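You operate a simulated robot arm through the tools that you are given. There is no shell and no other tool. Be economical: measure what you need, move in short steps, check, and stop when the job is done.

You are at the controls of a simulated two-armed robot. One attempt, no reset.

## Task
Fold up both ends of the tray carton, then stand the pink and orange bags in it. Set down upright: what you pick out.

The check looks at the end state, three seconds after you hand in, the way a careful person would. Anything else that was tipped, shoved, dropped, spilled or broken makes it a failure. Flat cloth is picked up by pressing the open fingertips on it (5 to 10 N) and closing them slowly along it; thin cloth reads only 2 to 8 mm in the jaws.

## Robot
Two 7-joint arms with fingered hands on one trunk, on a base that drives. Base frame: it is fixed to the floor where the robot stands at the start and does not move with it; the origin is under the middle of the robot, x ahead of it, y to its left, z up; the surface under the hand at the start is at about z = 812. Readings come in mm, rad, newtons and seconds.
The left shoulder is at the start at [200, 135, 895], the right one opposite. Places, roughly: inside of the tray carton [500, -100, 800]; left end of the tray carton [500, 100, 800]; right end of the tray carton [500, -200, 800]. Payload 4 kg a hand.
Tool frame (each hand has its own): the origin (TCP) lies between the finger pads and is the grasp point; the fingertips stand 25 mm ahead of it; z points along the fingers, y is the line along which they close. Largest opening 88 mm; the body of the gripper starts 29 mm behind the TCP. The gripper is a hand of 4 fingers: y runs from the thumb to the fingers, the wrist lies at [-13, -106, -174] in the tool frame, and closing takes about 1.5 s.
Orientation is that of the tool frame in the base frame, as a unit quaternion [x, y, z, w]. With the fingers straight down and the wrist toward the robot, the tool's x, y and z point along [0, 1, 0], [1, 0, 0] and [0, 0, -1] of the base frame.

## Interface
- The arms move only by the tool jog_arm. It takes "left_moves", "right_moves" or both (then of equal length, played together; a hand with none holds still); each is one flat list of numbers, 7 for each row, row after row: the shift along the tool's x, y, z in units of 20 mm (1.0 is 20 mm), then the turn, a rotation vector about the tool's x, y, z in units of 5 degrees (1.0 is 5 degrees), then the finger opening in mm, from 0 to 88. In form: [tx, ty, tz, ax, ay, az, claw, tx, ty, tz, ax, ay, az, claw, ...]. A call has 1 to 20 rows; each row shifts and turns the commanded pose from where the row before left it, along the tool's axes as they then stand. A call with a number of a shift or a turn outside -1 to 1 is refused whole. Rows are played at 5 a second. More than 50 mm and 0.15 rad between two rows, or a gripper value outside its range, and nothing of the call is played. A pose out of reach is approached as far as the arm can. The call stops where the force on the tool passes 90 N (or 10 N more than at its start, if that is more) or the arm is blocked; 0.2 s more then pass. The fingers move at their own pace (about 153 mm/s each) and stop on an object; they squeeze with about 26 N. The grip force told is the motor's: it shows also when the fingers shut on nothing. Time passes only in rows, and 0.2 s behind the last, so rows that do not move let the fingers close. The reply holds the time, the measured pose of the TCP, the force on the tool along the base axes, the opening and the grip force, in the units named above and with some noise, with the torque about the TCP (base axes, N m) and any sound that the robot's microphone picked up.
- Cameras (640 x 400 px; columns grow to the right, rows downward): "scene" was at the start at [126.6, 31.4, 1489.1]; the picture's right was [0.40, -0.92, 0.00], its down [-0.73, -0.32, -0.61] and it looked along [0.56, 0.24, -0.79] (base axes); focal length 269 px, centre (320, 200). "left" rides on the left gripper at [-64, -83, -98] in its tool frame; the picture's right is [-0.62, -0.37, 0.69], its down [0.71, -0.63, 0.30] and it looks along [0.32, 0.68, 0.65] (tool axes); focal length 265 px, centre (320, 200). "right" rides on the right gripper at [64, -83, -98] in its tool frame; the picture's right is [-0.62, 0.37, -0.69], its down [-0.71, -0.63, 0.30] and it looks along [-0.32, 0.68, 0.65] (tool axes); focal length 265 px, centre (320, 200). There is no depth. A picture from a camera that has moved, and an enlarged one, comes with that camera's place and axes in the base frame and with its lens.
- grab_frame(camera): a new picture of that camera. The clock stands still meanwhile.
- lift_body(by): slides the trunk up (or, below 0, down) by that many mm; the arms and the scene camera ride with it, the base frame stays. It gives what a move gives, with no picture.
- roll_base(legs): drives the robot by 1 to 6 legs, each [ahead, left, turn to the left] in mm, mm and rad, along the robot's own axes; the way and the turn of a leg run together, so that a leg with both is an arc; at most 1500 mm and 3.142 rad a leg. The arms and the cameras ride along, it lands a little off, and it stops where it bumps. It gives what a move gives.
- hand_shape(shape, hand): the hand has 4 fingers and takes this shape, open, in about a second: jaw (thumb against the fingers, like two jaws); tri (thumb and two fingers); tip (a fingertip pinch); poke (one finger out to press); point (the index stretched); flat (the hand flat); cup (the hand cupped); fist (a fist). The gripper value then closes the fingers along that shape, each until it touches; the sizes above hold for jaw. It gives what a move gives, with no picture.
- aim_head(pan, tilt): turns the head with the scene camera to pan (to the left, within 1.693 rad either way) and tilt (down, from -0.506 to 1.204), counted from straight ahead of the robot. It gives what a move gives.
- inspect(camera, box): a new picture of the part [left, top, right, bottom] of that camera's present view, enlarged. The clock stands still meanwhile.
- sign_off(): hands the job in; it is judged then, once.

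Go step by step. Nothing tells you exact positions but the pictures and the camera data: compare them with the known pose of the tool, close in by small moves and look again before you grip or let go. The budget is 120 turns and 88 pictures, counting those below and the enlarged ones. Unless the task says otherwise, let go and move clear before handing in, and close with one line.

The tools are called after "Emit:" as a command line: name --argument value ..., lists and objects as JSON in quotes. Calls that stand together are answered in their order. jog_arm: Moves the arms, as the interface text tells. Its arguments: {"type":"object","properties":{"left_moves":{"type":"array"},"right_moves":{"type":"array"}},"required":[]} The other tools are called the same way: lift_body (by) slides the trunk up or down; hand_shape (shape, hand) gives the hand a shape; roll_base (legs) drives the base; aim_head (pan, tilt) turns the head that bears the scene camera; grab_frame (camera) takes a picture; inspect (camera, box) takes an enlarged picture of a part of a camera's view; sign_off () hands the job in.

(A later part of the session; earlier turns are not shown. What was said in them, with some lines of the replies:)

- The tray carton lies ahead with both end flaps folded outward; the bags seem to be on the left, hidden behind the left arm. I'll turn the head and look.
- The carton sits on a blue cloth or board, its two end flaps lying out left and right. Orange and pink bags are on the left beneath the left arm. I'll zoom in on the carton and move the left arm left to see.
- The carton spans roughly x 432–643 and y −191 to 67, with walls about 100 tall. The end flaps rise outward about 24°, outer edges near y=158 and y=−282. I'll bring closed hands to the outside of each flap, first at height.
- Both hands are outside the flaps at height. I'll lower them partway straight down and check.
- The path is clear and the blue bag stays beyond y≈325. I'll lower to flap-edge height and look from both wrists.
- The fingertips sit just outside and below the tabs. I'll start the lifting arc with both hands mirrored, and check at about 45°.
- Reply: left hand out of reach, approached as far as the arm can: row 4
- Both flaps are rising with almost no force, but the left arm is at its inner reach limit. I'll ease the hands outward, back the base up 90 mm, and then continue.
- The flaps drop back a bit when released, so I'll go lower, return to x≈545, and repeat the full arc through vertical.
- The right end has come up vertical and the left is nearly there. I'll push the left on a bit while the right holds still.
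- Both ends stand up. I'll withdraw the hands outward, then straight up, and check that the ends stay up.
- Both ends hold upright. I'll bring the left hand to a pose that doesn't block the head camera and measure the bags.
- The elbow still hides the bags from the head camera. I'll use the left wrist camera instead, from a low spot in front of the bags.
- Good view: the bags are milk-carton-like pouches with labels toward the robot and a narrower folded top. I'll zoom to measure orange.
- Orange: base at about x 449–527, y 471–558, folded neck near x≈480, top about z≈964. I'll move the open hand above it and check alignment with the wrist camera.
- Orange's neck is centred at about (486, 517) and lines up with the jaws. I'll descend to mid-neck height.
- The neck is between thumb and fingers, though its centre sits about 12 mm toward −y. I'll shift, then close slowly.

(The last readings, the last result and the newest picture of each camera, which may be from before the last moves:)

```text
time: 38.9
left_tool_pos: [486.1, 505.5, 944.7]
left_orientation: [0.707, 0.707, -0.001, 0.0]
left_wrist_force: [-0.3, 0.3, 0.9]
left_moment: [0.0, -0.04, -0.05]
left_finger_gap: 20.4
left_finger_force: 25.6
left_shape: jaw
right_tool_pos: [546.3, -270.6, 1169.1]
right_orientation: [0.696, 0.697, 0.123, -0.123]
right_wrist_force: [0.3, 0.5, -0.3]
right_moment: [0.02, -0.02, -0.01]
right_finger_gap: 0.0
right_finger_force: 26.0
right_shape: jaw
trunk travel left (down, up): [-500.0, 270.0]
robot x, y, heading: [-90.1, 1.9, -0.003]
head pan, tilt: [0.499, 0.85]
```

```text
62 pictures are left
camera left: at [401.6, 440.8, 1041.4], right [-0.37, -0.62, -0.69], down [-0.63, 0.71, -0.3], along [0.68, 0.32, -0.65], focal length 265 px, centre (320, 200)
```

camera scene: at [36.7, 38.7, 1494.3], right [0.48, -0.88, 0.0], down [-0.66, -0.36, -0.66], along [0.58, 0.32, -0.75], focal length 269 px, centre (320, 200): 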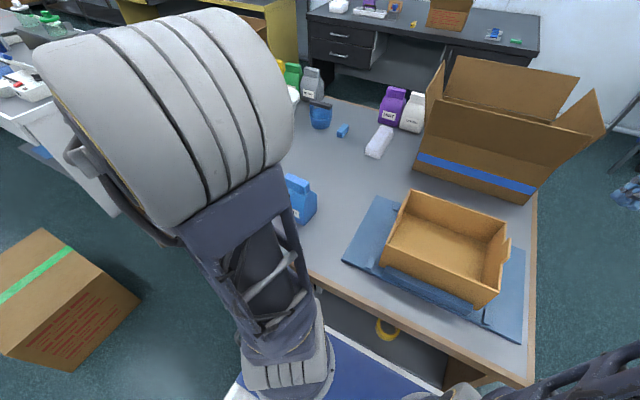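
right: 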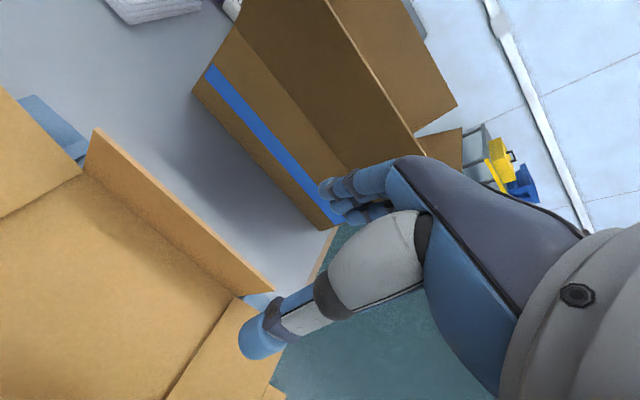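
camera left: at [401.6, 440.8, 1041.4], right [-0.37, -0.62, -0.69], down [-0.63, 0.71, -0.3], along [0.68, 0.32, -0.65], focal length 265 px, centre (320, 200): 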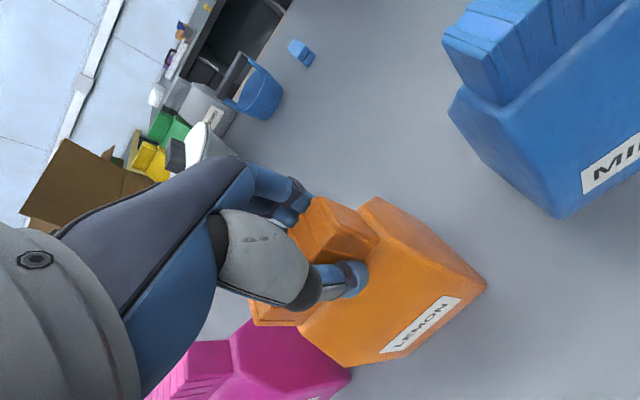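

The neck is gripped at 20 mm. I'll lift slowly.

Emit:
jog_arm --left_moves '[0, 0, -0.4, 0, 0, 0, 0, 0, 0, -0.5, 0, 0, 0, 0, 0, 0, -0.6, 0, 0, 0, 0, 0, 0, -0.6, 0, 0, 0, 0, 0, 0, -0.6, 0, 0, 0, 0]'

Emit:
grab_frame --camera "left"

```text
time: 40.1
left_tool_pos: [485.0, 506.8, 998.6]
left_orientation: [0.707, 0.707, 0.0, 0.0]
left_wrist_force: [-0.2, 0.0, -2.6]
left_moment: [-0.02, -0.03, 0.03]
left_finger_gap: 20.3
left_finger_force: 26.2
left_shape: jaw
right_tool_pos: [545.7, -269.0, 1169.6]
right_orientation: [0.695, 0.697, 0.123, -0.124]
right_wrist_force: [0.2, -0.5, 0.7]
right_moment: [-0.02, -0.02, -0.02]
right_finger_gap: 0.1
right_finger_force: 26.0
right_shape: jaw
trunk travel left (down, up): [-500.0, 270.0]
robot x, y, heading: [-91.8, -1.8, 0.002]
head pan, tilt: [0.499, 0.85]
```

```text
61 pictures are left
camera left: at [401.9, 441.0, 1095.7], right [-0.37, -0.62, -0.69], down [-0.63, 0.71, -0.3], along [0.68, 0.32, -0.65], focal length 265 px, centre (320, 200)
```

left: 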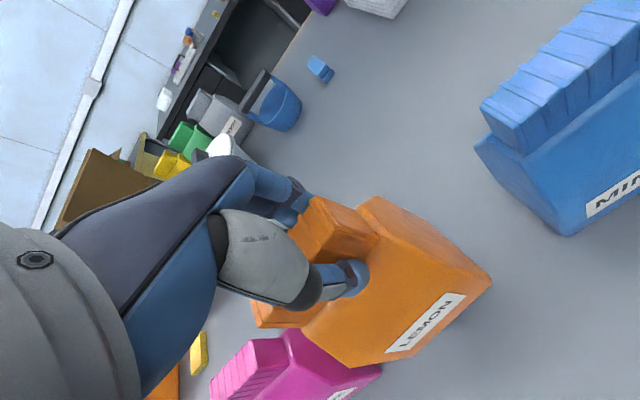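

The bag lifts cleanly at about 0.3 kg. I'll raise it over the other bags and carry it across toward the tray, moving the right hand out of the way.

Emit:
jog_arm --left_moves '[0, 0, -0.92, 0, 0, 0, 0, 0, 0, -0.92, 0, 0, 0, 0, 0, 0, -0.92, 0, 0, 0, 0, 0, 0, -0.92, 0, 0, 0, 0, 0, 0, -0.92, 0, 0, 0, 0, 0, 0, -0.92, 0, 0, 0, 0, 0, 0, -0.92, 0, 0, 0, 0, 0, 0, -0.92, 0, 0, 0, 0, 0, 0, 0, 0, 0, 0, 0, 0, 0, 0, 0, 0, 0, 0]' --right_moves '[-0.94, 0, -0.34, 0, 0, 0, 0, -0.94, 0, -0.34, 0, 0, 0, 0, -0.94, 0, -0.34, 0, 0, 0, 0, -0.94, 0, -0.34, 0, 0, 0, 0, -0.94, 0, -0.34, 0, 0, 0, 0, -0.94, 0, -0.34, 0, 0, 0, 0, -0.94, 0, -0.34, 0, 0, 0, 0, -0.94, 0, -0.34, 0, 0, 0, 0, -0.94, 0, -0.34, 0, 0, 0, 0, -0.94, 0, -0.34, 0, 0, 0, 0]'

Emit:
jog_arm --left_moves '[-0.977, 0.086, 0, 0, 0, 0, 0, -0.977, 0.086, 0, 0, 0, 0, 0, -0.977, 0.086, 0, 0, 0, 0, 0, -0.977, 0.086, 0, 0, 0, 0, 0, -0.977, 0.086, 0, 0, 0, 0, 0, -0.977, 0.086, 0, 0, 0, 0, 0, -0.977, 0.086, 0, 0, 0, 0, 0, -0.977, 0.086, 0, 0, 0, 0, 0, -0.977, 0.086, 0, 0, 0, 0, 0, -0.977, 0.086, 0, 0, 0, 0, 0, -0.977, 0.086, 0, 0, 0, 0, 0, -0.977, 0.086, 0, 0, 0, 0, 0, -0.977, 0.086, 0, 0, 0, 0, 0, -0.977, 0.086, 0, 0, 0, 0, 0, -0.977, 0.086, 0, 0, 0, 0, 0, -0.977, 0.086, 0, 0, 0, 0, 0]'

Emit:
aim_head --pan 0.0 --tilt 0.95

Emit:
grab_frame --camera "scene"

```text
time: 42.3
left_tool_pos: [485.4, 505.8, 1145.5]
left_orientation: [0.707, 0.707, 0.0, 0.0]
left_wrist_force: [-0.5, 0.2, -2.8]
left_moment: [0.0, 0.01, 0.01]
left_finger_gap: 20.3
left_finger_force: 25.7
left_shape: jaw
right_tool_pos: [545.4, -469.0, 1169.2]
right_orientation: [0.695, 0.697, 0.124, -0.123]
right_wrist_force: [-0.1, 0.0, -0.6]
right_moment: [-0.01, -0.04, -0.04]
right_finger_gap: 0.0
right_finger_force: 26.2
right_shape: jaw
trunk travel left (down, up): [-500.0, 270.0]
robot x, y, heading: [-90.1, -0.6, -0.002]
head pan, tilt: [0.499, 0.85]
```

```text
time: 45.7
left_tool_pos: [513.1, 194.0, 1145.5]
left_orientation: [0.706, 0.708, 0.0, 0.0]
left_wrist_force: [0.5, -0.8, -2.4]
left_moment: [-0.04, -0.02, 0.02]
left_finger_gap: 20.5
left_finger_force: 26.1
left_shape: jaw
right_tool_pos: [545.9, -469.6, 1170.2]
right_orientation: [0.696, 0.697, 0.123, -0.123]
right_wrist_force: [0.5, -0.1, 0.0]
right_moment: [-0.03, -0.02, -0.01]
right_finger_gap: 0.0
right_finger_force: 26.3
right_shape: jaw
trunk travel left (down, up): [-500.0, 270.0]
robot x, y, heading: [-91.7, -0.2, 0.002]
head pan, tilt: [0.499, 0.85]
```

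```text
time: 46.6
left_tool_pos: [513.3, 193.2, 1146.1]
left_orientation: [0.707, 0.708, 0.0, 0.0]
left_wrist_force: [-0.1, 0.3, -1.7]
left_moment: [-0.02, 0.01, -0.03]
left_finger_gap: 20.0
left_finger_force: 25.7
left_shape: jaw
right_tool_pos: [546.0, -469.3, 1168.2]
right_orientation: [0.695, 0.697, 0.124, -0.124]
right_wrist_force: [-0.9, -0.4, 0.3]
right_moment: [0.01, 0.03, 0.01]
right_finger_gap: 0.1
right_finger_force: 26.6
right_shape: jaw
trunk travel left (down, up): [-500.0, 270.0]
robot x, y, heading: [-92.1, 0.5, -0.002]
head pan, tilt: [0.0, 0.949]
```

```text
60 pictures are left
camera scene: at [40.8, 1.5, 1486.8], right [0.0, -1.0, 0.0], down [-0.81, 0.0, -0.58], along [0.58, 0.0, -0.81], focal length 269 px, centre (320, 200)
```

scene: 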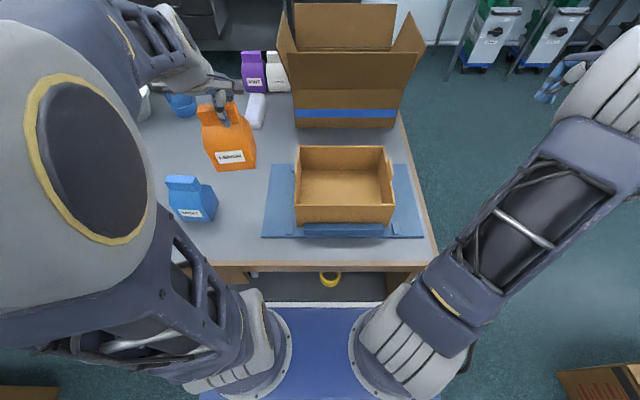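

The bag hangs straight and everything is clear. I'll carry on across over the tray.

Emit:
jog_arm --left_moves '[-0.977, 0.086, 0, 0, 0, 0, 0, -0.977, 0.086, 0, 0, 0, 0, 0, -0.977, 0.086, 0, 0, 0, 0, 0, -0.977, 0.086, 0, 0, 0, 0, 0, -0.977, 0.086, 0, 0, 0, 0, 0, -0.977, 0.086, 0, 0, 0, 0, 0, -0.977, 0.086, 0, 0, 0, 0, 0, -0.977, 0.086, 0, 0, 0, 0, 0, -0.977, 0.086, 0, 0, 0, 0, 0, -0.977, 0.086, 0, 0, 0, 0, 0, -0.977, 0.086, 0, 0, 0, 0, 0, -0.977, 0.086, 0, 0, 0, 0, 0, -0.977, 0.086, 0, 0, 0, 0, 0, -0.977, 0.086, 0, 0, 0, 0, 0, -0.977, 0.086, 0, 0, 0, 0, 0, -0.977, 0.086, 0, 0, 0, 0, 0]'

Emit:
grab_frame --camera "scene"

Emit:
grab_frame --camera "left"

```text
time: 50.0
left_tool_pos: [541.2, -118.1, 1147.0]
left_orientation: [0.707, 0.708, 0.0, 0.0]
left_wrist_force: [0.3, -0.4, -1.7]
left_moment: [-0.02, 0.04, 0.03]
left_finger_gap: 20.3
left_finger_force: 26.0
left_shape: jaw
right_tool_pos: [546.1, -469.2, 1169.2]
right_orientation: [0.695, 0.697, 0.124, -0.123]
right_wrist_force: [-0.1, 0.2, -0.2]
right_moment: [-0.03, 0.01, -0.03]
right_finger_gap: 0.0
right_finger_force: 26.1
right_shape: jaw
trunk travel left (down, up): [-500.0, 270.0]
robot x, y, heading: [-90.6, -1.0, 0.003]
head pan, tilt: [0.0, 0.949]
```

```text
59 pictures are left
camera scene: at [40.7, 1.5, 1486.8], right [0.0, -1.0, 0.0], down [-0.81, 0.0, -0.58], along [0.58, 0.0, -0.81], focal length 269 px, centre (320, 200)
```

scene: 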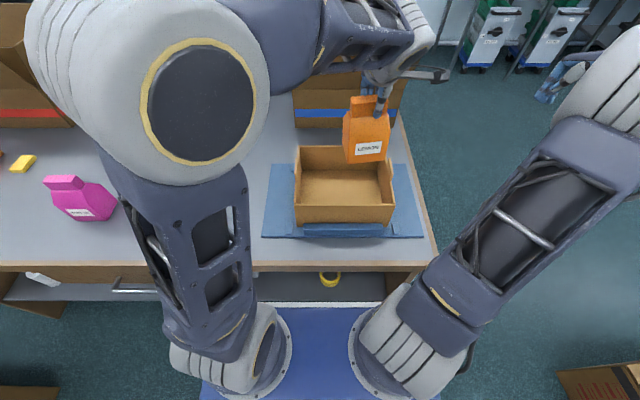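

```text
58 pictures are left
camera left: at [456.2, -183.7, 1242.8], right [-0.37, -0.62, -0.69], down [-0.63, 0.71, -0.3], along [0.68, 0.33, -0.65], focal length 265 px, centre (320, 200)
```

left: 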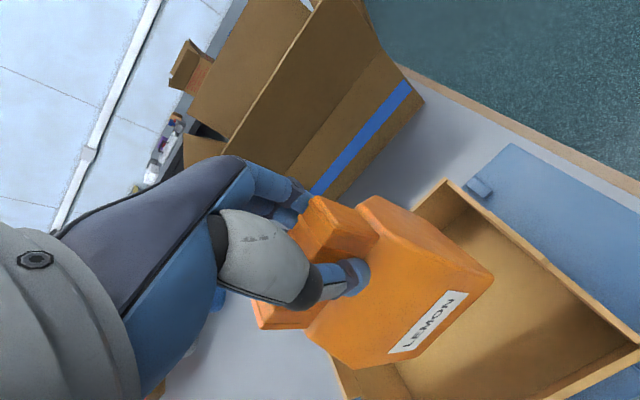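

The bag is over the right half of the tray, at about y −153 to −66. I'll lower most of the way and check.

Emit:
jog_arm --left_moves '[0, 0, 0.9, 0, 0, 0, 0, 0, 0, 0.9, 0, 0, 0, 0, 0, 0, 0.9, 0, 0, 0, 0, 0, 0, 0.9, 0, 0, 0, 0, 0, 0, 0.9, 0, 0, 0, 0, 0, 0, 0.9, 0, 0, 0, 0, 0, 0, 0.9, 0, 0, 0, 0, 0, 0, 0.9, 0, 0, 0, 0, 0, 0, 0.9, 0, 0, 0, 0]'

Emit:
inspect --camera "scene" --box '[230, 90, 470, 250]'

Emit:
grab_frame --camera "left"

```text
time: 52.0
left_tool_pos: [540.7, -119.2, 984.1]
left_orientation: [0.707, 0.707, 0.0, 0.0]
left_wrist_force: [0.0, 0.0, -3.6]
left_moment: [-0.04, 0.0, 0.02]
left_finger_gap: 20.3
left_finger_force: 26.2
left_shape: jaw
right_tool_pos: [545.3, -468.7, 1168.5]
right_orientation: [0.695, 0.697, 0.123, -0.125]
right_wrist_force: [0.8, -0.5, -0.4]
right_moment: [0.05, 0.01, 0.0]
right_finger_gap: 0.1
right_finger_force: 26.2
right_shape: jaw
trunk travel left (down, up): [-500.0, 270.0]
robot x, y, heading: [-87.8, 0.1, -0.002]
head pan, tilt: [0.0, 0.949]
```

```text
2.50 times, centred on (350, 170) of scene
camera zoom: at [40.7, 1.4, 1486.8], right [0.0, -1.0, 0.0], down [-0.81, 0.0, -0.58], along [0.58, 0.0, -0.81], focal length 674 px, centre (245, 275)
```

zoom: 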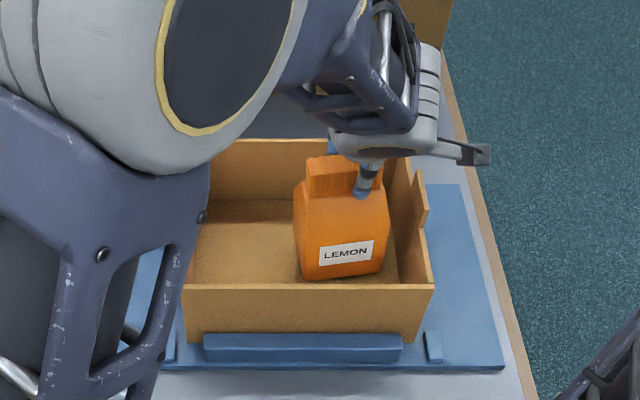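

```text
56 pictures are left
camera left: at [456.2, -183.7, 1080.5], right [-0.37, -0.62, -0.69], down [-0.63, 0.71, -0.3], along [0.68, 0.32, -0.65], focal length 265 px, centre (320, 200)
```

left: 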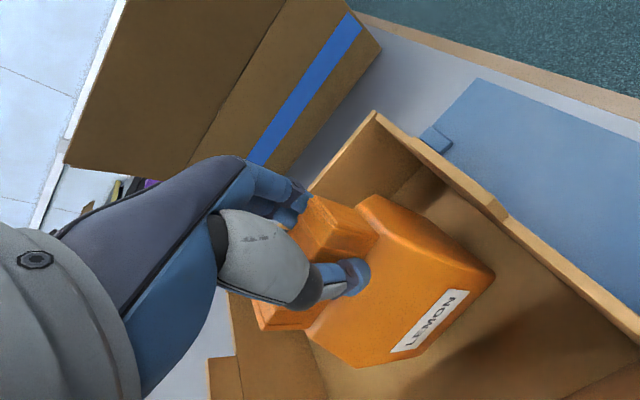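

The bag is inside with clearance on all sides. I'll lower gently, reading force.

Emit:
jog_arm --left_moves '[0, 0, 0.4, 0, 0, 0, 0, 0, 0, 0.4, 0, 0, 0, 0, 0, 0, 0.3, 0, 0, 0, 0, 0, 0, 0.15, 0, 0, 0, 0]'

Emit:
jog_arm --left_moves '[0, 0, 0.12, 0, 0, 0, 0, 0, 0, 0.12, 0, 0, 0, 0]'

```text
time: 53.0
left_tool_pos: [540.7, -120.2, 962.7]
left_orientation: [0.707, 0.707, 0.0, 0.002]
left_wrist_force: [0.7, -1.2, 18.7]
left_moment: [0.09, -0.25, -0.05]
left_finger_gap: 21.0
left_finger_force: 26.3
left_shape: jaw
right_tool_pos: [545.3, -469.1, 1168.6]
right_orientation: [0.695, 0.697, 0.124, -0.124]
right_wrist_force: [-0.7, 0.5, -0.5]
right_moment: [-0.01, 0.0, 0.0]
right_finger_gap: 0.1
right_finger_force: 25.5
right_shape: jaw
trunk travel left (down, up): [-500.0, 270.0]
robot x, y, heading: [-91.6, -3.6, -0.003]
head pan, tilt: [0.0, 0.949]
```

```text
time: 53.6
left_tool_pos: [541.1, -120.4, 959.3]
left_orientation: [0.707, 0.707, 0.001, 0.007]
left_wrist_force: [-0.4, 0.1, 54.6]
left_moment: [-0.01, -0.26, 0.06]
left_finger_gap: 23.4
left_finger_force: 25.9
left_shape: jaw
right_tool_pos: [544.7, -469.6, 1170.0]
right_orientation: [0.695, 0.697, 0.123, -0.123]
right_wrist_force: [-0.7, -0.1, -0.9]
right_moment: [0.0, 0.0, -0.04]
right_finger_gap: 0.0
right_finger_force: 26.3
right_shape: jaw
trunk travel left (down, up): [-500.0, 270.0]
robot x, y, heading: [-90.0, 2.1, 0.003]
head pan, tilt: [0.0, 0.949]
```

It touched the floor a bit earlier than I expected, so I'll back off upward, then open slowly.

Emit:
jog_arm --left_moves '[0, 0, -0.25, 0, 0, 0, 0, 0, 0, -0.2, 0, 0, 0, 0, 0, 0, 0, 0, 0, 0, 0]'

Emit:
inspect --camera "scene" --box '[230, 90, 470, 250]'

```text
time: 54.4
left_tool_pos: [538.0, -118.6, 962.8]
left_orientation: [0.708, 0.707, -0.001, -0.002]
left_wrist_force: [2.3, -2.7, 7.9]
left_moment: [-0.06, -0.2, -0.07]
left_finger_gap: 22.1
left_finger_force: 25.7
left_shape: jaw
right_tool_pos: [545.6, -469.9, 1167.8]
right_orientation: [0.695, 0.697, 0.124, -0.124]
right_wrist_force: [0.0, 0.2, 0.1]
right_moment: [-0.02, 0.02, -0.03]
right_finger_gap: 0.1
right_finger_force: 26.1
right_shape: jaw
trunk travel left (down, up): [-500.0, 270.0]
robot x, y, heading: [-89.7, 2.3, -0.004]
head pan, tilt: [0.0, 0.949]
```

```text
2.50 times, centred on (350, 170) of scene
camera zoom: at [40.7, 1.2, 1486.5], right [0.0, -1.0, 0.0], down [-0.81, 0.0, -0.58], along [0.58, 0.0, -0.81], focal length 674 px, centre (245, 275)
```

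zoom: 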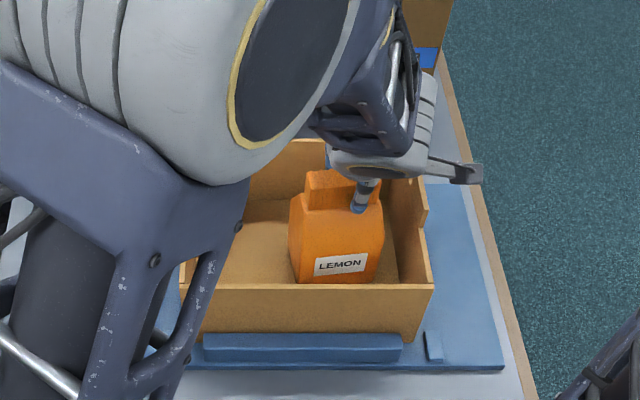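

The bag is standing and the tray is intact. I'll open in small steps and then rise.

Emit:
jog_arm --left_moves '[0, 0, -0.05, 0, 0, 0, 15, 0, 0, 0, 0, 0, 0, 24, 0, 0, 0, 0, 0, 0, 30, 0, 0, 0, 0, 0, 0, 45, 0, 0, 0, 0, 0, 0, 60, 0, 0, 0, 0, 0, 0, 70]'

Emit:
grab_frame --camera "left"

```text
time: 55.8
left_tool_pos: [540.1, -118.5, 965.0]
left_orientation: [0.707, 0.707, 0.0, 0.0]
left_wrist_force: [0.0, -0.2, -0.6]
left_moment: [-0.01, 0.01, -0.03]
left_finger_gap: 69.6
left_finger_force: 0.0
left_shape: jaw
right_tool_pos: [545.9, -468.9, 1168.0]
right_orientation: [0.696, 0.697, 0.123, -0.124]
right_wrist_force: [0.2, -0.6, 0.0]
right_moment: [0.02, -0.02, -0.01]
right_finger_gap: 0.0
right_finger_force: 25.9
right_shape: jaw
trunk travel left (down, up): [-500.0, 270.0]
robot x, y, heading: [-92.4, -1.0, 0.001]
head pan, tilt: [0.0, 0.949]
```

```text
54 pictures are left
camera left: at [456.1, -183.6, 1061.5], right [-0.37, -0.62, -0.69], down [-0.63, 0.71, -0.3], along [0.68, 0.32, -0.65], focal length 265 px, centre (320, 200)
```

left: 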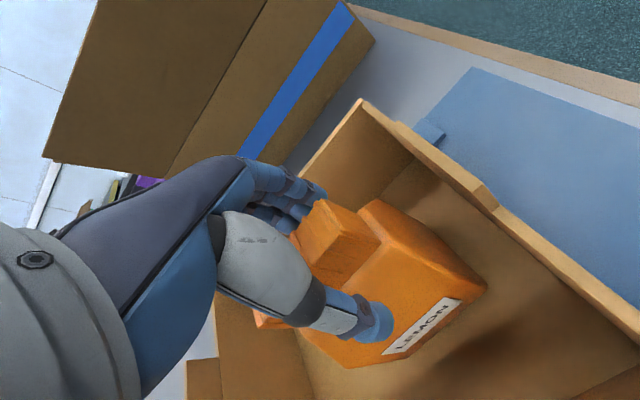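

Released and clear of the neck. I'll rise straight up and travel back to above the pink bag.

Emit:
jog_arm --left_moves '[0, 0, -0.5, 0, 0, 0, 80, 0, 0, -0.9, 0, 0, 0, 88, 0, 0, -0.9, 0, 0, 0, 88, 0, 0, -0.9, 0, 0, 0, 88, 0, 0, -0.9, 0, 0, 0, 88, 0, 0, -0.9, 0, 0, 0, 88, 0, 0, -0.9, 0, 0, 0, 88, 0, 0, -0.9, 0, 0, 0, 88]'

Emit:
jog_arm --left_moves '[1, -0.075, 0, 0, 0, 0, 88, 1, -0.075, 0, 0, 0, 0, 88, 1, -0.075, 0, 0, 0, 0, 88, 1, -0.075, 0, 0, 0, 0, 88, 1, -0.075, 0, 0, 0, 0, 88, 1, -0.075, 0, 0, 0, 0, 88, 1, -0.075, 0, 0, 0, 0, 88, 1, -0.075, 0, 0, 0, 0, 88, 1, -0.075, 0, 0, 0, 0, 88, 1, -0.075, 0, 0, 0, 0, 88, 1, -0.075, 0, 0, 0, 0, 88, 1, -0.075, 0, 0, 0, 0, 88, 1, -0.075, 0, 0, 0, 0, 88, 1, -0.075, 0, 0, 0, 0, 88, 1, -0.075, 0, 0, 0, 0, 88, 1, -0.075, 0, 0, 0, 0, 88, 1, -0.075, 0, 0, 0, 0, 88, 1, -0.075, 0, 0, 0, 0, 88, 1, -0.075, 0, 0, 0, 0, 88, 1, -0.075, 0, 0, 0, 0, 88]'

Emit:
jog_arm --left_moves '[1, -0.075, 0, 0, 0, 0, 88, 1, -0.075, 0, 0, 0, 0, 88, 1, -0.075, 0, 0, 0, 0, 88, 1, -0.075, 0, 0, 0, 0, 88, 1, -0.075, 0, 0, 0, 0, 88, 1, -0.075, 0, 0, 0, 0, 88, 1, -0.075, 0, 0, 0, 0, 88, 1, -0.075, 0, 0, 0, 0, 88, 1, -0.075, 0, 0, 0, 0, 88, 1, -0.075, 0, 0, 0, 0, 88, 1, -0.075, 0, 0, 0, 0, 88, 1, -0.075, 0, 0, 0, 0, 88, 1, -0.075, 0, 0, 0, 0, 88, 1, -0.075, 0, 0, 0, 0, 88, 1, -0.075, 0, 0, 0, 0, 88, 1, -0.075, 0, 0, 0, 0, 88, 1, -0.075, 0, 0, 0, 0, 88, 1, -0.075, 0, 0, 0, 0, 88]'

Emit:
grab_frame --camera "left"

Emit:
grab_frame --camera "scene"

```text
time: 57.6
left_tool_pos: [539.7, -118.0, 1102.3]
left_orientation: [0.706, 0.708, 0.001, -0.001]
left_wrist_force: [0.0, -0.1, 0.0]
left_moment: [0.0, 0.0, 0.0]
left_finger_gap: 87.6
left_finger_force: 0.1
left_shape: jaw
right_tool_pos: [545.7, -468.8, 1168.5]
right_orientation: [0.696, 0.697, 0.123, -0.124]
right_wrist_force: [1.2, 0.9, 0.2]
right_moment: [0.03, -0.01, 0.03]
right_finger_gap: 0.0
right_finger_force: 25.7
right_shape: jaw
trunk travel left (down, up): [-500.0, 270.0]
robot x, y, heading: [-91.0, -1.1, -0.002]
head pan, tilt: [0.0, 0.949]
```

```text
time: 61.8
left_tool_pos: [510.0, 280.8, 1101.5]
left_orientation: [0.707, 0.707, 0.0, 0.0]
left_wrist_force: [0.1, -0.9, -0.2]
left_moment: [0.02, 0.01, -0.01]
left_finger_gap: 87.6
left_finger_force: 0.0
left_shape: jaw
right_tool_pos: [545.3, -468.5, 1168.9]
right_orientation: [0.696, 0.697, 0.124, -0.124]
right_wrist_force: [-0.4, -0.5, -0.2]
right_moment: [-0.01, 0.0, 0.01]
right_finger_gap: 0.0
right_finger_force: 26.0
right_shape: jaw
trunk travel left (down, up): [-500.0, 270.0]
robot x, y, heading: [-92.3, -2.3, -0.003]
head pan, tilt: [0.0, 0.949]
```

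```text
time: 65.6
left_tool_pos: [482.4, 642.0, 1101.1]
left_orientation: [0.707, 0.708, 0.0, 0.0]
left_wrist_force: [0.3, -0.2, 0.7]
left_moment: [-0.02, 0.02, 0.01]
left_finger_gap: 87.5
left_finger_force: 0.0
left_shape: jaw
right_tool_pos: [545.4, -469.8, 1169.2]
right_orientation: [0.696, 0.697, 0.123, -0.124]
right_wrist_force: [-0.4, 0.0, -1.0]
right_moment: [0.02, 0.01, 0.03]
right_finger_gap: 0.0
right_finger_force: 26.3
right_shape: jaw
trunk travel left (down, up): [-500.0, 270.0]
robot x, y, heading: [-89.0, -0.6, -0.005]
head pan, tilt: [0.0, 0.949]
```

```text
53 pictures are left
camera left: at [398.9, 576.6, 1197.2], right [-0.37, -0.62, -0.69], down [-0.63, 0.71, -0.3], along [0.68, 0.32, -0.65], focal length 265 px, centre (320, 200)
```

left: 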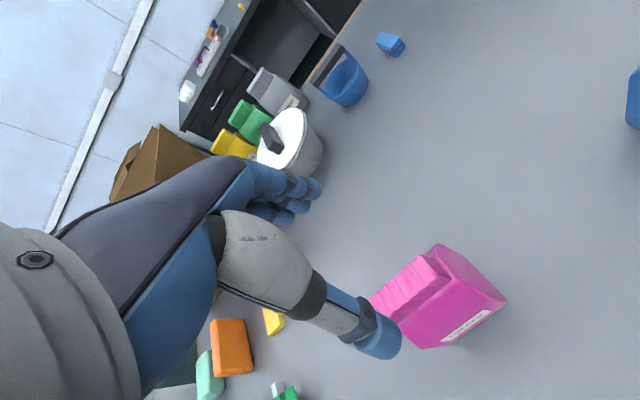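

```text
52 pictures are left
camera scene: at [40.8, 1.2, 1486.8], right [0.0, -1.0, 0.0], down [-0.81, 0.0, -0.58], along [0.58, 0.0, -0.81], focal length 269 px, centre (320, 200)
```

scene: 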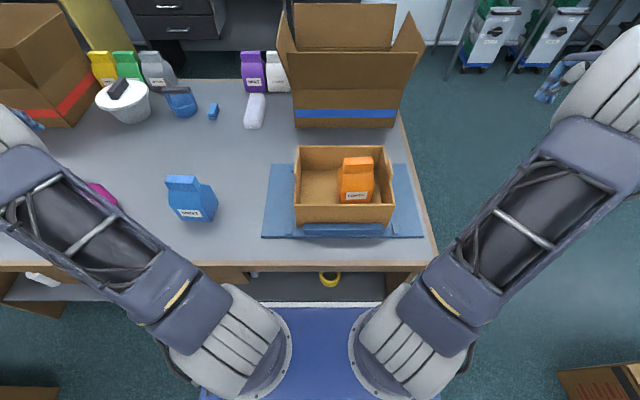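

Orange stands well in the tray and both ends hold. Now I'll measure pink.

Emit:
inspect --camera "left" --box '[350, 220, 530, 370]'

```text
2.67 times, centred on (440, 295) of left
camera zoom: at [398.9, 576.6, 1197.2], right [-0.37, -0.62, -0.69], down [-0.63, 0.71, -0.3], along [0.68, 0.32, -0.65], focal length 708 px, centre (0, -53)
```

zoom: 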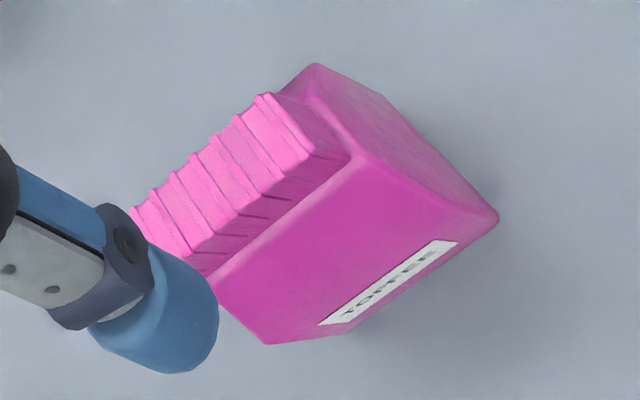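

Pink's neck top is x 473–497, y 634–700 and square to the jaws. I'll go to (485, 666) and descend to z≈946.

Emit:
jog_arm --left_moves '[0.6, 0.065, 0, 0, 0, 0, 88, 0.6, 0.065, 0, 0, 0, 0, 88, 0, 0, 0.9, 0, 0, 0, 88, 0, 0, 0.9, 0, 0, 0, 88, 0, 0, 0.9, 0, 0, 0, 88, 0, 0, 0.9, 0, 0, 0, 88, 0, 0, 0.9, 0, 0, 0, 88, 0, 0, 0.9, 0, 0, 0, 88, 0, 0, 0.9, 0, 0, 0, 88, 0, 0, 0.9, 0, 0, 0, 88, 0, 0, 0.55, 0, 0, 0, 88]'

Emit:
grab_frame --camera "left"

```text
time: 68.0
left_tool_pos: [484.8, 665.4, 945.8]
left_orientation: [0.707, 0.707, 0.0, 0.0]
left_wrist_force: [0.0, 0.8, -0.1]
left_moment: [-0.01, 0.02, -0.03]
left_finger_gap: 87.6
left_finger_force: 0.1
left_shape: jaw
right_tool_pos: [545.8, -469.2, 1167.9]
right_orientation: [0.696, 0.697, 0.123, -0.124]
right_wrist_force: [-0.6, -0.4, -0.4]
right_moment: [0.0, 0.03, 0.01]
right_finger_gap: 0.0
right_finger_force: 25.4
right_shape: jaw
trunk travel left (down, up): [-500.0, 270.0]
robot x, y, heading: [-93.0, -1.6, -0.001]
head pan, tilt: [0.0, 0.949]
```

```text
50 pictures are left
camera left: at [401.6, 600.0, 1041.8], right [-0.37, -0.62, -0.69], down [-0.63, 0.71, -0.3], along [0.68, 0.32, -0.65], focal length 265 px, centre (320, 200)
```

left: 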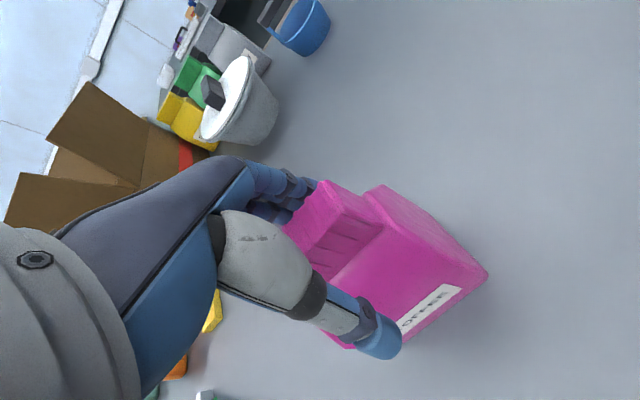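

The view matches the orange grasp. I'll shift slightly toward −y and close.

Emit:
jog_arm --left_moves '[-0.45, 0, 0.05, 0, 0, 0, 88, 0, 0, 0, 0, 0, 0, 60, 0, 0, 0, 0, 0, 0, 45, 0, 0, 0, 0, 0, 0, 30, 0, 0, 0, 0, 0, 0, 20, 0, 0, 0, 0, 0, 0, 10, 0, 0, 0, 0, 0, 0, 0, 0, 0, 0, 0, 0, 0, 0, 0, 0, 0, 0, 0, 0, 0, 0, 0, 0, 0, 0, 0, 0]'

Emit:
jog_arm --left_moves '[0, 0, -0.4, 0, 0, 0, 0, 0, 0, -0.5, 0, 0, 0, 0, 0, 0, -0.6, 0, 0, 0, 0, 0, 0, -0.6, 0, 0, 0, 0, 0, 0, -0.6, 0, 0, 0, 0]'

Emit:
grab_frame --camera "left"

```text
time: 70.2
left_tool_pos: [485.4, 656.5, 944.3]
left_orientation: [0.707, 0.707, 0.0, 0.0]
left_wrist_force: [0.7, -0.4, 0.9]
left_moment: [0.0, -0.06, -0.06]
left_finger_gap: 20.3
left_finger_force: 25.9
left_shape: jaw
right_tool_pos: [546.1, -468.7, 1167.8]
right_orientation: [0.695, 0.697, 0.124, -0.123]
right_wrist_force: [-0.7, 0.2, 0.0]
right_moment: [-0.01, 0.01, 0.01]
right_finger_gap: 0.3
right_finger_force: 25.9
right_shape: jaw
trunk travel left (down, up): [-500.0, 270.0]
robot x, y, heading: [-88.1, 1.2, 0.005]
head pan, tilt: [0.0, 0.949]
```

```text
time: 71.4
left_tool_pos: [486.0, 656.0, 999.0]
left_orientation: [0.706, 0.708, 0.0, 0.0]
left_wrist_force: [-1.0, -1.0, -2.7]
left_moment: [-0.05, 0.01, -0.02]
left_finger_gap: 20.3
left_finger_force: 26.2
left_shape: jaw
right_tool_pos: [545.9, -470.1, 1167.7]
right_orientation: [0.695, 0.697, 0.123, -0.124]
right_wrist_force: [0.3, 0.3, -0.2]
right_moment: [-0.03, 0.0, 0.02]
right_finger_gap: 0.0
right_finger_force: 25.9
right_shape: jaw
trunk travel left (down, up): [-500.0, 270.0]
robot x, y, heading: [-88.9, -2.2, 0.002]
head pan, tilt: [0.0, 0.949]
```

```text
49 pictures are left
camera left: at [401.9, 591.4, 1095.3], right [-0.37, -0.62, -0.69], down [-0.63, 0.71, -0.3], along [0.68, 0.32, -0.65], focal length 265 px, centre (320, 200)
```

left: 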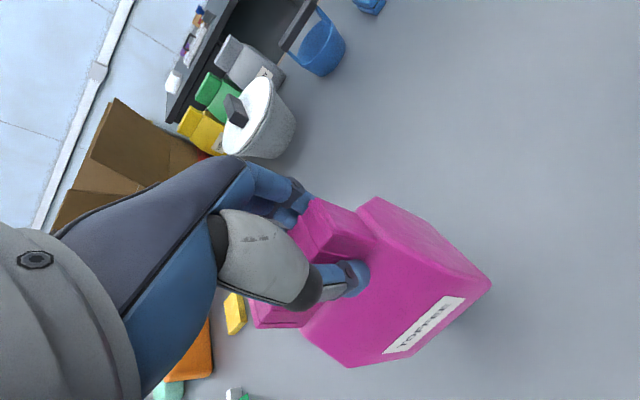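

Pink is held well. I'll raise it above the blue bag and carry it toward the left half of the tray.

Emit:
jog_arm --left_moves '[0, 0, -0.92, 0, 0, 0, 0, 0, 0, -0.92, 0, 0, 0, 0, 0, 0, -0.92, 0, 0, 0, 0, 0, 0, -0.92, 0, 0, 0, 0, 0, 0, -0.92, 0, 0, 0, 0, 0, 0, -0.92, 0, 0, 0, 0, 0, 0, -0.92, 0, 0, 0, 0, 0, 0, -0.92, 0, 0, 0, 0]'

Emit:
jog_arm --left_moves '[-0.9735, 0.0794, 0, 0, 0, 0, 0, -0.9735, 0.0794, 0, 0, 0, 0, 0, -0.9735, 0.0794, 0, 0, 0, 0, 0, -0.9735, 0.0794, 0, 0, 0, 0, 0, -0.9735, 0.0794, 0, 0, 0, 0, 0, -0.9735, 0.0794, 0, 0, 0, 0, 0, -0.9735, 0.0794, 0, 0, 0, 0, 0, -0.9735, 0.0794, 0, 0, 0, 0, 0, -0.9735, 0.0794, 0, 0, 0, 0, 0, -0.9735, 0.0794, 0, 0, 0, 0, 0, -0.9735, 0.0794, 0, 0, 0, 0, 0, -0.9735, 0.0794, 0, 0, 0, 0, 0, -0.9735, 0.0794, 0, 0, 0, 0, 0, -0.9735, 0.0794, 0, 0, 0, 0, 0, -0.9735, 0.0794, 0, 0, 0, 0, 0, -0.9735, 0.0794, 0, 0, 0, 0, 0, -0.9735, 0.0794, 0, 0, 0, 0, 0]'

Emit:
jog_arm --left_moves '[-0.9735, 0.0794, 0, 0, 0, 0, 0, -0.9735, 0.0794, 0, 0, 0, 0, 0, -0.9735, 0.0794, 0, 0, 0, 0, 0, -0.9735, 0.0794, 0, 0, 0, 0, 0, -0.9735, 0.0794, 0, 0, 0, 0, 0, -0.9735, 0.0794, 0, 0, 0, 0, 0, -0.9735, 0.0794, 0, 0, 0, 0, 0, -0.9735, 0.0794, 0, 0, 0, 0, 0, -0.9735, 0.0794, 0, 0, 0, 0, 0, -0.9735, 0.0794, 0, 0, 0, 0, 0, -0.9735, 0.0794, 0, 0, 0, 0, 0, -0.9735, 0.0794, 0, 0, 0, 0, 0, -0.9735, 0.0794, 0, 0, 0, 0, 0, -0.9735, 0.0794, 0, 0, 0, 0, 0, -0.9735, 0.0794, 0, 0, 0, 0, 0, -0.9735, 0.0794, 0, 0, 0, 0, 0, -0.9735, 0.0794, 0, 0, 0, 0, 0]'

Emit:
grab_frame --camera "scene"

Emit:
grab_frame --camera "left"

```text
time: 73.2
left_tool_pos: [485.6, 657.0, 1144.9]
left_orientation: [0.707, 0.708, -0.001, 0.0]
left_wrist_force: [-0.4, 1.2, -3.3]
left_moment: [-0.05, 0.03, 0.0]
left_finger_gap: 20.1
left_finger_force: 26.4
left_shape: jaw
right_tool_pos: [545.5, -468.9, 1167.4]
right_orientation: [0.696, 0.696, 0.124, -0.124]
right_wrist_force: [0.7, -0.3, 0.1]
right_moment: [0.01, 0.02, 0.03]
right_finger_gap: 0.1
right_finger_force: 26.0
right_shape: jaw
trunk travel left (down, up): [-500.0, 270.0]
robot x, y, heading: [-94.2, -0.2, 0.001]
head pan, tilt: [0.0, 0.949]
```

```text
time: 76.8
left_tool_pos: [512.3, 323.8, 1146.2]
left_orientation: [0.707, 0.707, 0.0, 0.0]
left_wrist_force: [0.2, 0.0, -2.8]
left_moment: [-0.05, 0.0, 0.01]
left_finger_gap: 20.0
left_finger_force: 26.5
left_shape: jaw
right_tool_pos: [546.8, -468.4, 1168.9]
right_orientation: [0.696, 0.697, 0.123, -0.123]
right_wrist_force: [-0.3, 0.2, -0.1]
right_moment: [0.01, -0.01, 0.02]
right_finger_gap: 0.0
right_finger_force: 25.5
right_shape: jaw
trunk travel left (down, up): [-500.0, 270.0]
robot x, y, heading: [-92.0, 0.1, 0.002]
head pan, tilt: [0.0, 0.949]
```

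```text
time: 80.4
left_tool_pos: [539.5, -7.0, 1145.6]
left_orientation: [0.707, 0.707, 0.001, 0.0]
left_wrist_force: [0.6, 0.4, -2.8]
left_moment: [-0.04, 0.02, 0.0]
left_finger_gap: 19.7
left_finger_force: 26.1
left_shape: jaw
right_tool_pos: [544.1, -469.9, 1167.9]
right_orientation: [0.696, 0.697, 0.123, -0.123]
right_wrist_force: [-0.2, 0.8, -0.2]
right_moment: [-0.02, 0.0, 0.02]
right_finger_gap: 0.0
right_finger_force: 25.8
right_shape: jaw
trunk travel left (down, up): [-500.0, 270.0]
robot x, y, heading: [-89.1, 2.0, 0.004]
head pan, tilt: [0.0, 0.949]
```

```text
48 pictures are left
camera scene: at [40.8, 1.5, 1486.8], right [0.0, -1.0, 0.0], down [-0.81, 0.0, -0.58], along [0.58, 0.0, -0.81], focal length 269 px, centre (320, 200)
```

scene: 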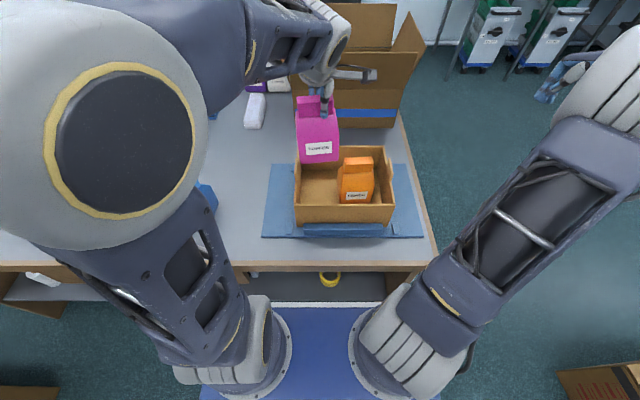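

```text
47 pictures are left
camera left: at [456.2, -71.8, 1243.0], right [-0.37, -0.62, -0.69], down [-0.63, 0.71, -0.3], along [0.68, 0.33, -0.65], focal length 265 px, centre (320, 200)
```

left: 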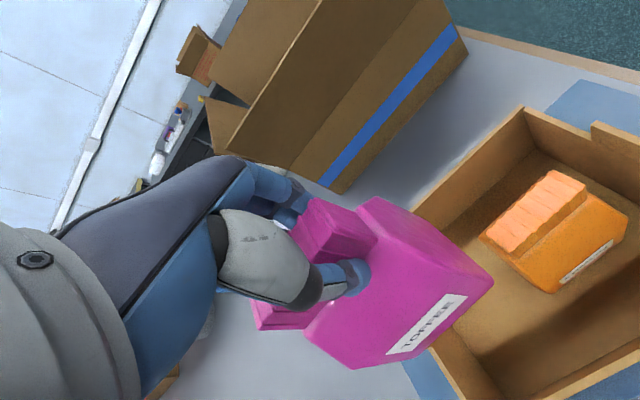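

Pink is over the free left half. I'll lower most of the way and check clearances.

Emit:
jog_arm --left_moves '[0, 0, 0.8, 0, 0, 0, 0, 0, 0, 0.8, 0, 0, 0, 0, 0, 0, 0.8, 0, 0, 0, 0, 0, 0, 0.8, 0, 0, 0, 0, 0, 0, 0.8, 0, 0, 0, 0]'

Emit:
inspect --camera "scene" --box '[230, 90, 470, 250]'

Emit:
grab_frame --camera "left"

```text
time: 81.6
left_tool_pos: [539.7, -6.8, 1067.2]
left_orientation: [0.707, 0.707, 0.0, 0.0]
left_wrist_force: [-0.2, 0.3, -3.2]
left_moment: [-0.01, -0.02, 0.02]
left_finger_gap: 19.8
left_finger_force: 26.1
left_shape: jaw
right_tool_pos: [545.3, -468.9, 1169.8]
right_orientation: [0.696, 0.697, 0.123, -0.124]
right_wrist_force: [0.3, 0.0, 0.5]
right_moment: [0.0, -0.01, 0.02]
right_finger_gap: 0.2
right_finger_force: 25.6
right_shape: jaw
trunk travel left (down, up): [-500.0, 270.0]
robot x, y, heading: [-90.9, -2.2, 0.0]
head pan, tilt: [0.0, 0.949]
```

```text
2.50 times, centred on (350, 170) of scene
camera zoom: at [40.7, 1.4, 1486.8], right [0.0, -1.0, 0.0], down [-0.81, 0.0, -0.58], along [0.58, 0.0, -0.81], focal length 674 px, centre (245, 275)
```

zoom: 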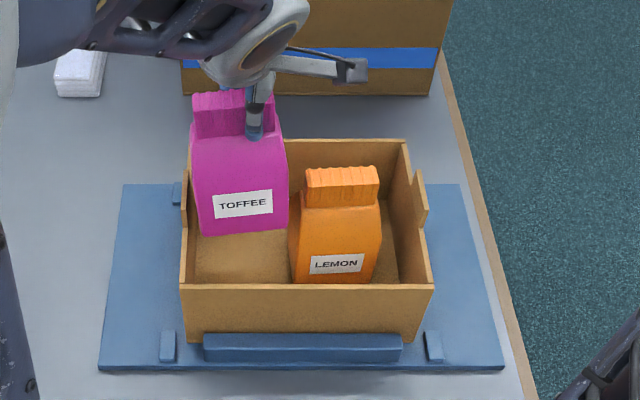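

```text
45 pictures are left
camera left: at [456.5, -71.5, 1162.7], right [-0.37, -0.62, -0.69], down [-0.63, 0.71, -0.3], along [0.68, 0.32, -0.65], focal length 265 px, centre (320, 200)
```

left: 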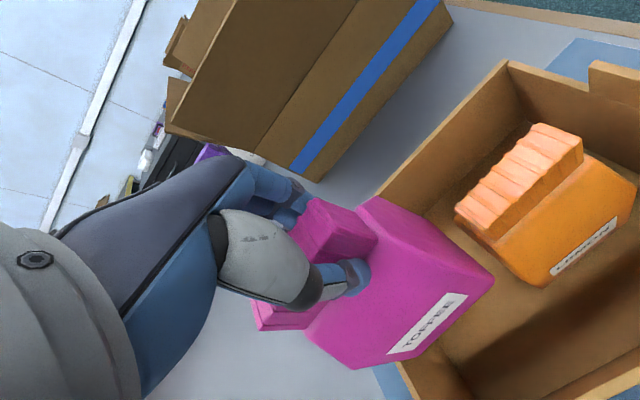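

Pink fits in the gap, with about 14 mm to the wall and 12 mm to orange. I'll continue down to just above the floor.

Emit:
jog_arm --left_moves '[0, 0, 0.7, 0, 0, 0, 0, 0, 0, 0.7, 0, 0, 0, 0, 0, 0, 0.7, 0, 0, 0, 0, 0, 0, 0.7, 0, 0, 0, 0, 0, 0, 0.7, 0, 0, 0, 0, 0, 0, 0.7, 0, 0, 0, 0, 0, 0, 0.4, 0, 0, 0, 0]'

Emit:
inspect --camera "scene" --box '[230, 90, 470, 250]'

Emit:
grab_frame --camera "left"

```text
time: 83.2
left_tool_pos: [540.1, -6.6, 973.4]
left_orientation: [0.707, 0.708, 0.001, 0.0]
left_wrist_force: [-0.4, -0.1, -3.3]
left_moment: [-0.03, -0.01, 0.01]
left_finger_gap: 20.1
left_finger_force: 25.8
left_shape: jaw
right_tool_pos: [546.0, -468.3, 1167.8]
right_orientation: [0.696, 0.697, 0.122, -0.124]
right_wrist_force: [0.6, 0.3, 0.9]
right_moment: [0.01, 0.03, -0.02]
right_finger_gap: 0.2
right_finger_force: 25.5
right_shape: jaw
trunk travel left (down, up): [-500.0, 270.0]
robot x, y, heading: [-90.3, 2.1, 0.002]
head pan, tilt: [0.0, 0.949]
```

```text
2.50 times, centred on (350, 170) of scene
camera zoom: at [40.8, 1.4, 1486.8], right [0.0, -1.0, 0.0], down [-0.81, 0.0, -0.58], along [0.58, 0.0, -0.81], focal length 674 px, centre (245, 275)
```

zoom: 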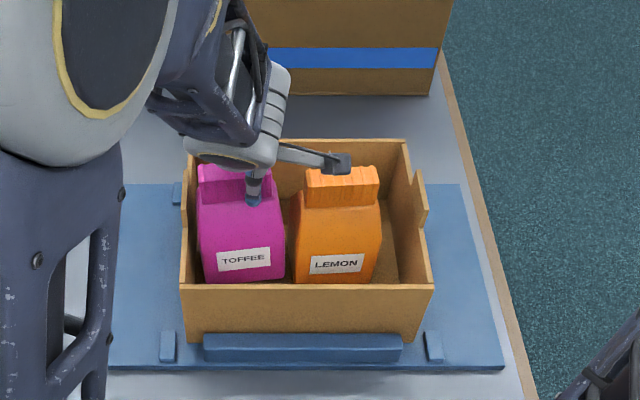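

```text
43 pictures are left
camera left: at [456.1, -71.5, 1070.2], right [-0.37, -0.62, -0.69], down [-0.63, 0.71, -0.3], along [0.68, 0.32, -0.65], focal length 265 px, centre (320, 200)
```

left: 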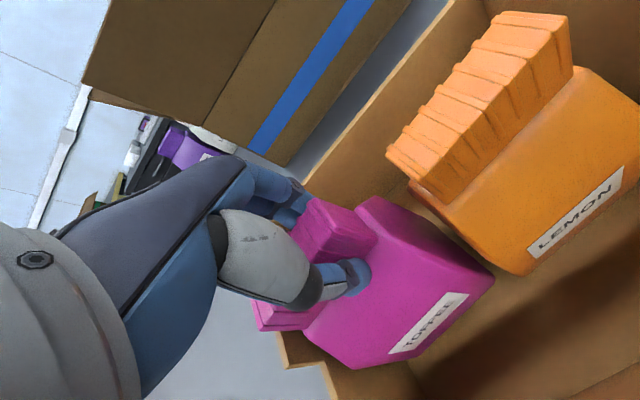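

Clear everywhere. I'll do the last few millimetres gently.

Emit:
jog_arm --left_moves '[0, 0, 0.2, 0, 0, 0, 0, 0, 0, 0.15, 0, 0, 0, 0, 0, 0, 0, 0, 0, 0, 0]'

```text
time: 84.0
left_tool_pos: [540.3, -6.6, 966.8]
left_orientation: [0.707, 0.707, -0.001, -0.001]
left_wrist_force: [-0.6, -0.6, -1.6]
left_moment: [-0.03, -0.02, -0.02]
left_finger_gap: 19.8
left_finger_force: 25.6
left_shape: jaw
right_tool_pos: [545.3, -469.6, 1167.7]
right_orientation: [0.696, 0.697, 0.123, -0.123]
right_wrist_force: [-0.2, -0.2, -0.3]
right_moment: [-0.03, 0.04, 0.0]
right_finger_gap: 0.3
right_finger_force: 26.4
right_shape: jaw
trunk travel left (down, up): [-500.0, 270.0]
robot x, y, heading: [-92.8, -0.3, -0.002]
head pan, tilt: [0.0, 0.949]
```

Force is still free-hanging, or nearly so. I'll go down 2 mm more.

Emit:
jog_arm --left_moves '[0, 0, 0.1, 0, 0, 0, 0, 0, 0, 0, 0, 0, 0, 0]'

```text
time: 84.6
left_tool_pos: [539.7, -6.8, 964.8]
left_orientation: [0.707, 0.707, -0.001, 0.001]
left_wrist_force: [-0.8, -1.4, 1.2]
left_moment: [0.01, -0.11, 0.0]
left_finger_gap: 20.0
left_finger_force: 26.2
left_shape: jaw
right_tool_pos: [546.3, -469.5, 1167.9]
right_orientation: [0.695, 0.698, 0.123, -0.123]
right_wrist_force: [0.1, -0.6, -0.4]
right_moment: [-0.01, 0.03, 0.01]
right_finger_gap: 0.0
right_finger_force: 26.3
right_shape: jaw
trunk travel left (down, up): [-500.0, 270.0]
robot x, y, heading: [-91.5, -1.3, 0.008]
head pan, tilt: [0.0, 0.949]
```

The floor is now carrying the bag. I'll open slowly, rise a little way and look.

Emit:
jog_arm --left_moves '[0, 0, 0, 0, 0, 0, 15, 0, 0, 0, 0, 0, 0, 24, 0, 0, 0, 0, 0, 0, 30, 0, 0, 0, 0, 0, 0, 45, 0, 0, 0, 0, 0, 0, 60, 0, 0, 0, 0, 0, 0, 70]'

Emit:
jog_arm --left_moves '[0, 0, -0.5, 0, 0, 0, 75, 0, 0, -0.9, 0, 0, 0, 80, 0, 0, -0.9, 0, 0, 0, 80, 0, 0, -0.9, 0, 0, 0, 80, 0, 0, -0.9, 0, 0, 0, 80, 0, 0, -0.9, 0, 0, 0, 80, 0, 0, -0.9, 0, 0, 0, 80, 0, 0, -0.9, 0, 0, 0, 80]'

Emit:
jog_arm --left_moves '[1, 0, 0, 0, 0, 0, 80, 1, 0, 0, 0, 0, 0, 80, 1, 0, 0, 0, 0, 0, 80, 1, 0, 0, 0, 0, 0, 80, 1, 0, 0, 0, 0, 0, 80, 1, 0, 0, 0, 0, 0, 80, 1, 0, 0, 0, 0, 0, 80, 1, 0, 0, 0, 0, 0, 80, 1, 0, 0, 0, 0, 0, 80, 1, 0, 0, 0, 0, 0, 80, 1, 0, 0, 0, 0, 0, 80, 1, 0, 0, 0, 0, 0, 80, 1, 0, 0, 0, 0, 0, 80, 1, 0, 0, 0, 0, 0, 80, 1, 0, 0, 0, 0, 0, 80, 1, 0, 0, 0, 0, 0, 80]'

Emit:
grab_frame --camera "scene"

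Emit:
inspect --camera "scene" --box '[230, 110, 470, 250]'

```text
time: 86.0
left_tool_pos: [541.0, -5.7, 965.4]
left_orientation: [0.707, 0.707, 0.0, 0.0]
left_wrist_force: [0.5, -0.4, 1.0]
left_moment: [0.03, -0.03, -0.02]
left_finger_gap: 69.4
left_finger_force: 0.1
left_shape: jaw
right_tool_pos: [546.6, -469.3, 1167.8]
right_orientation: [0.696, 0.697, 0.123, -0.123]
right_wrist_force: [-0.2, -0.3, 0.1]
right_moment: [-0.03, 0.0, 0.03]
right_finger_gap: 0.0
right_finger_force: 25.8
right_shape: jaw
trunk travel left (down, up): [-500.0, 270.0]
robot x, y, heading: [-89.5, -1.5, 0.001]
head pan, tilt: [0.0, 0.949]
```

```text
time: 87.8
left_tool_pos: [540.3, -5.5, 1100.6]
left_orientation: [0.707, 0.707, 0.001, 0.0]
left_wrist_force: [-0.6, -0.6, -0.4]
left_moment: [0.0, -0.03, -0.03]
left_finger_gap: 80.0
left_finger_force: 0.0
left_shape: jaw
right_tool_pos: [546.1, -470.8, 1168.7]
right_orientation: [0.695, 0.697, 0.124, -0.123]
right_wrist_force: [-0.4, 0.0, -0.1]
right_moment: [-0.01, -0.01, 0.01]
right_finger_gap: 0.0
right_finger_force: 26.3
right_shape: jaw
trunk travel left (down, up): [-500.0, 270.0]
robot x, y, heading: [-92.2, 0.1, -0.0]
head pan, tilt: [0.0, 0.949]
```

```text
time: 91.2
left_tool_pos: [539.0, 313.2, 1100.7]
left_orientation: [0.707, 0.707, 0.0, 0.0]
left_wrist_force: [0.5, 0.3, 0.5]
left_moment: [-0.01, 0.01, 0.0]
left_finger_gap: 79.8
left_finger_force: 0.0
left_shape: jaw
right_tool_pos: [546.5, -470.6, 1168.3]
right_orientation: [0.696, 0.697, 0.124, -0.123]
right_wrist_force: [0.4, -0.3, 0.0]
right_moment: [-0.02, -0.02, -0.03]
right_finger_gap: 0.0
right_finger_force: 25.6
right_shape: jaw
trunk travel left (down, up): [-500.0, 270.0]
robot x, y, heading: [-89.9, -1.8, -0.001]
head pan, tilt: [0.0, 0.949]
```

```text
42 pictures are left
camera scene: at [40.7, 1.3, 1486.8], right [0.0, -1.0, 0.0], down [-0.81, 0.0, -0.58], along [0.58, 0.0, -0.81], focal length 269 px, centre (320, 200)
```

scene: 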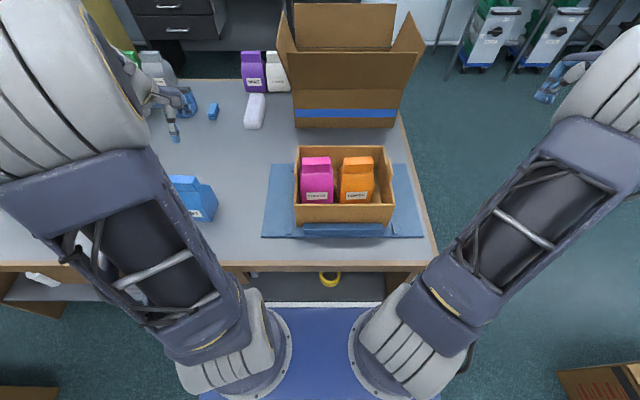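

```text
2.67 times, centred on (350, 180) of scene
camera zoom: at [40.7, 1.3, 1486.8], right [0.0, -1.0, 0.0], down [-0.81, 0.0, -0.58], along [0.58, 0.0, -0.81], focal length 718 px, centre (240, 253)
```

zoom: 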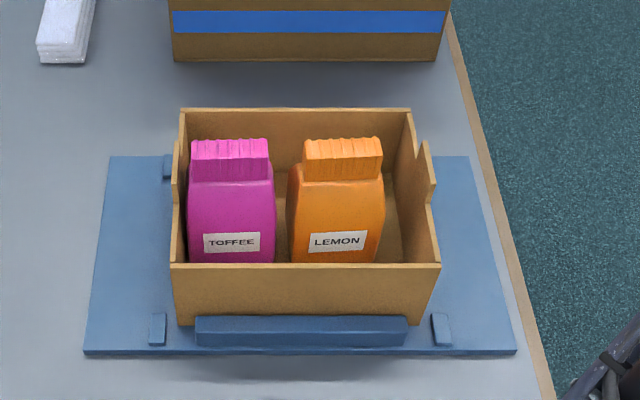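

Both ends of the tray are up, pink and orange stand upright inside it, and the hands are clear with nothing else disturbed. I'm handing in.

Emit:
sign_off

```text
The job is handed in.
```

The tray's two ends are folded up and the pink and orange bags stand upright in it, with both hands clear; while setting the orange bag down I pressed it to about 55 N before backing off, and it looks undamaged in the last pictures.
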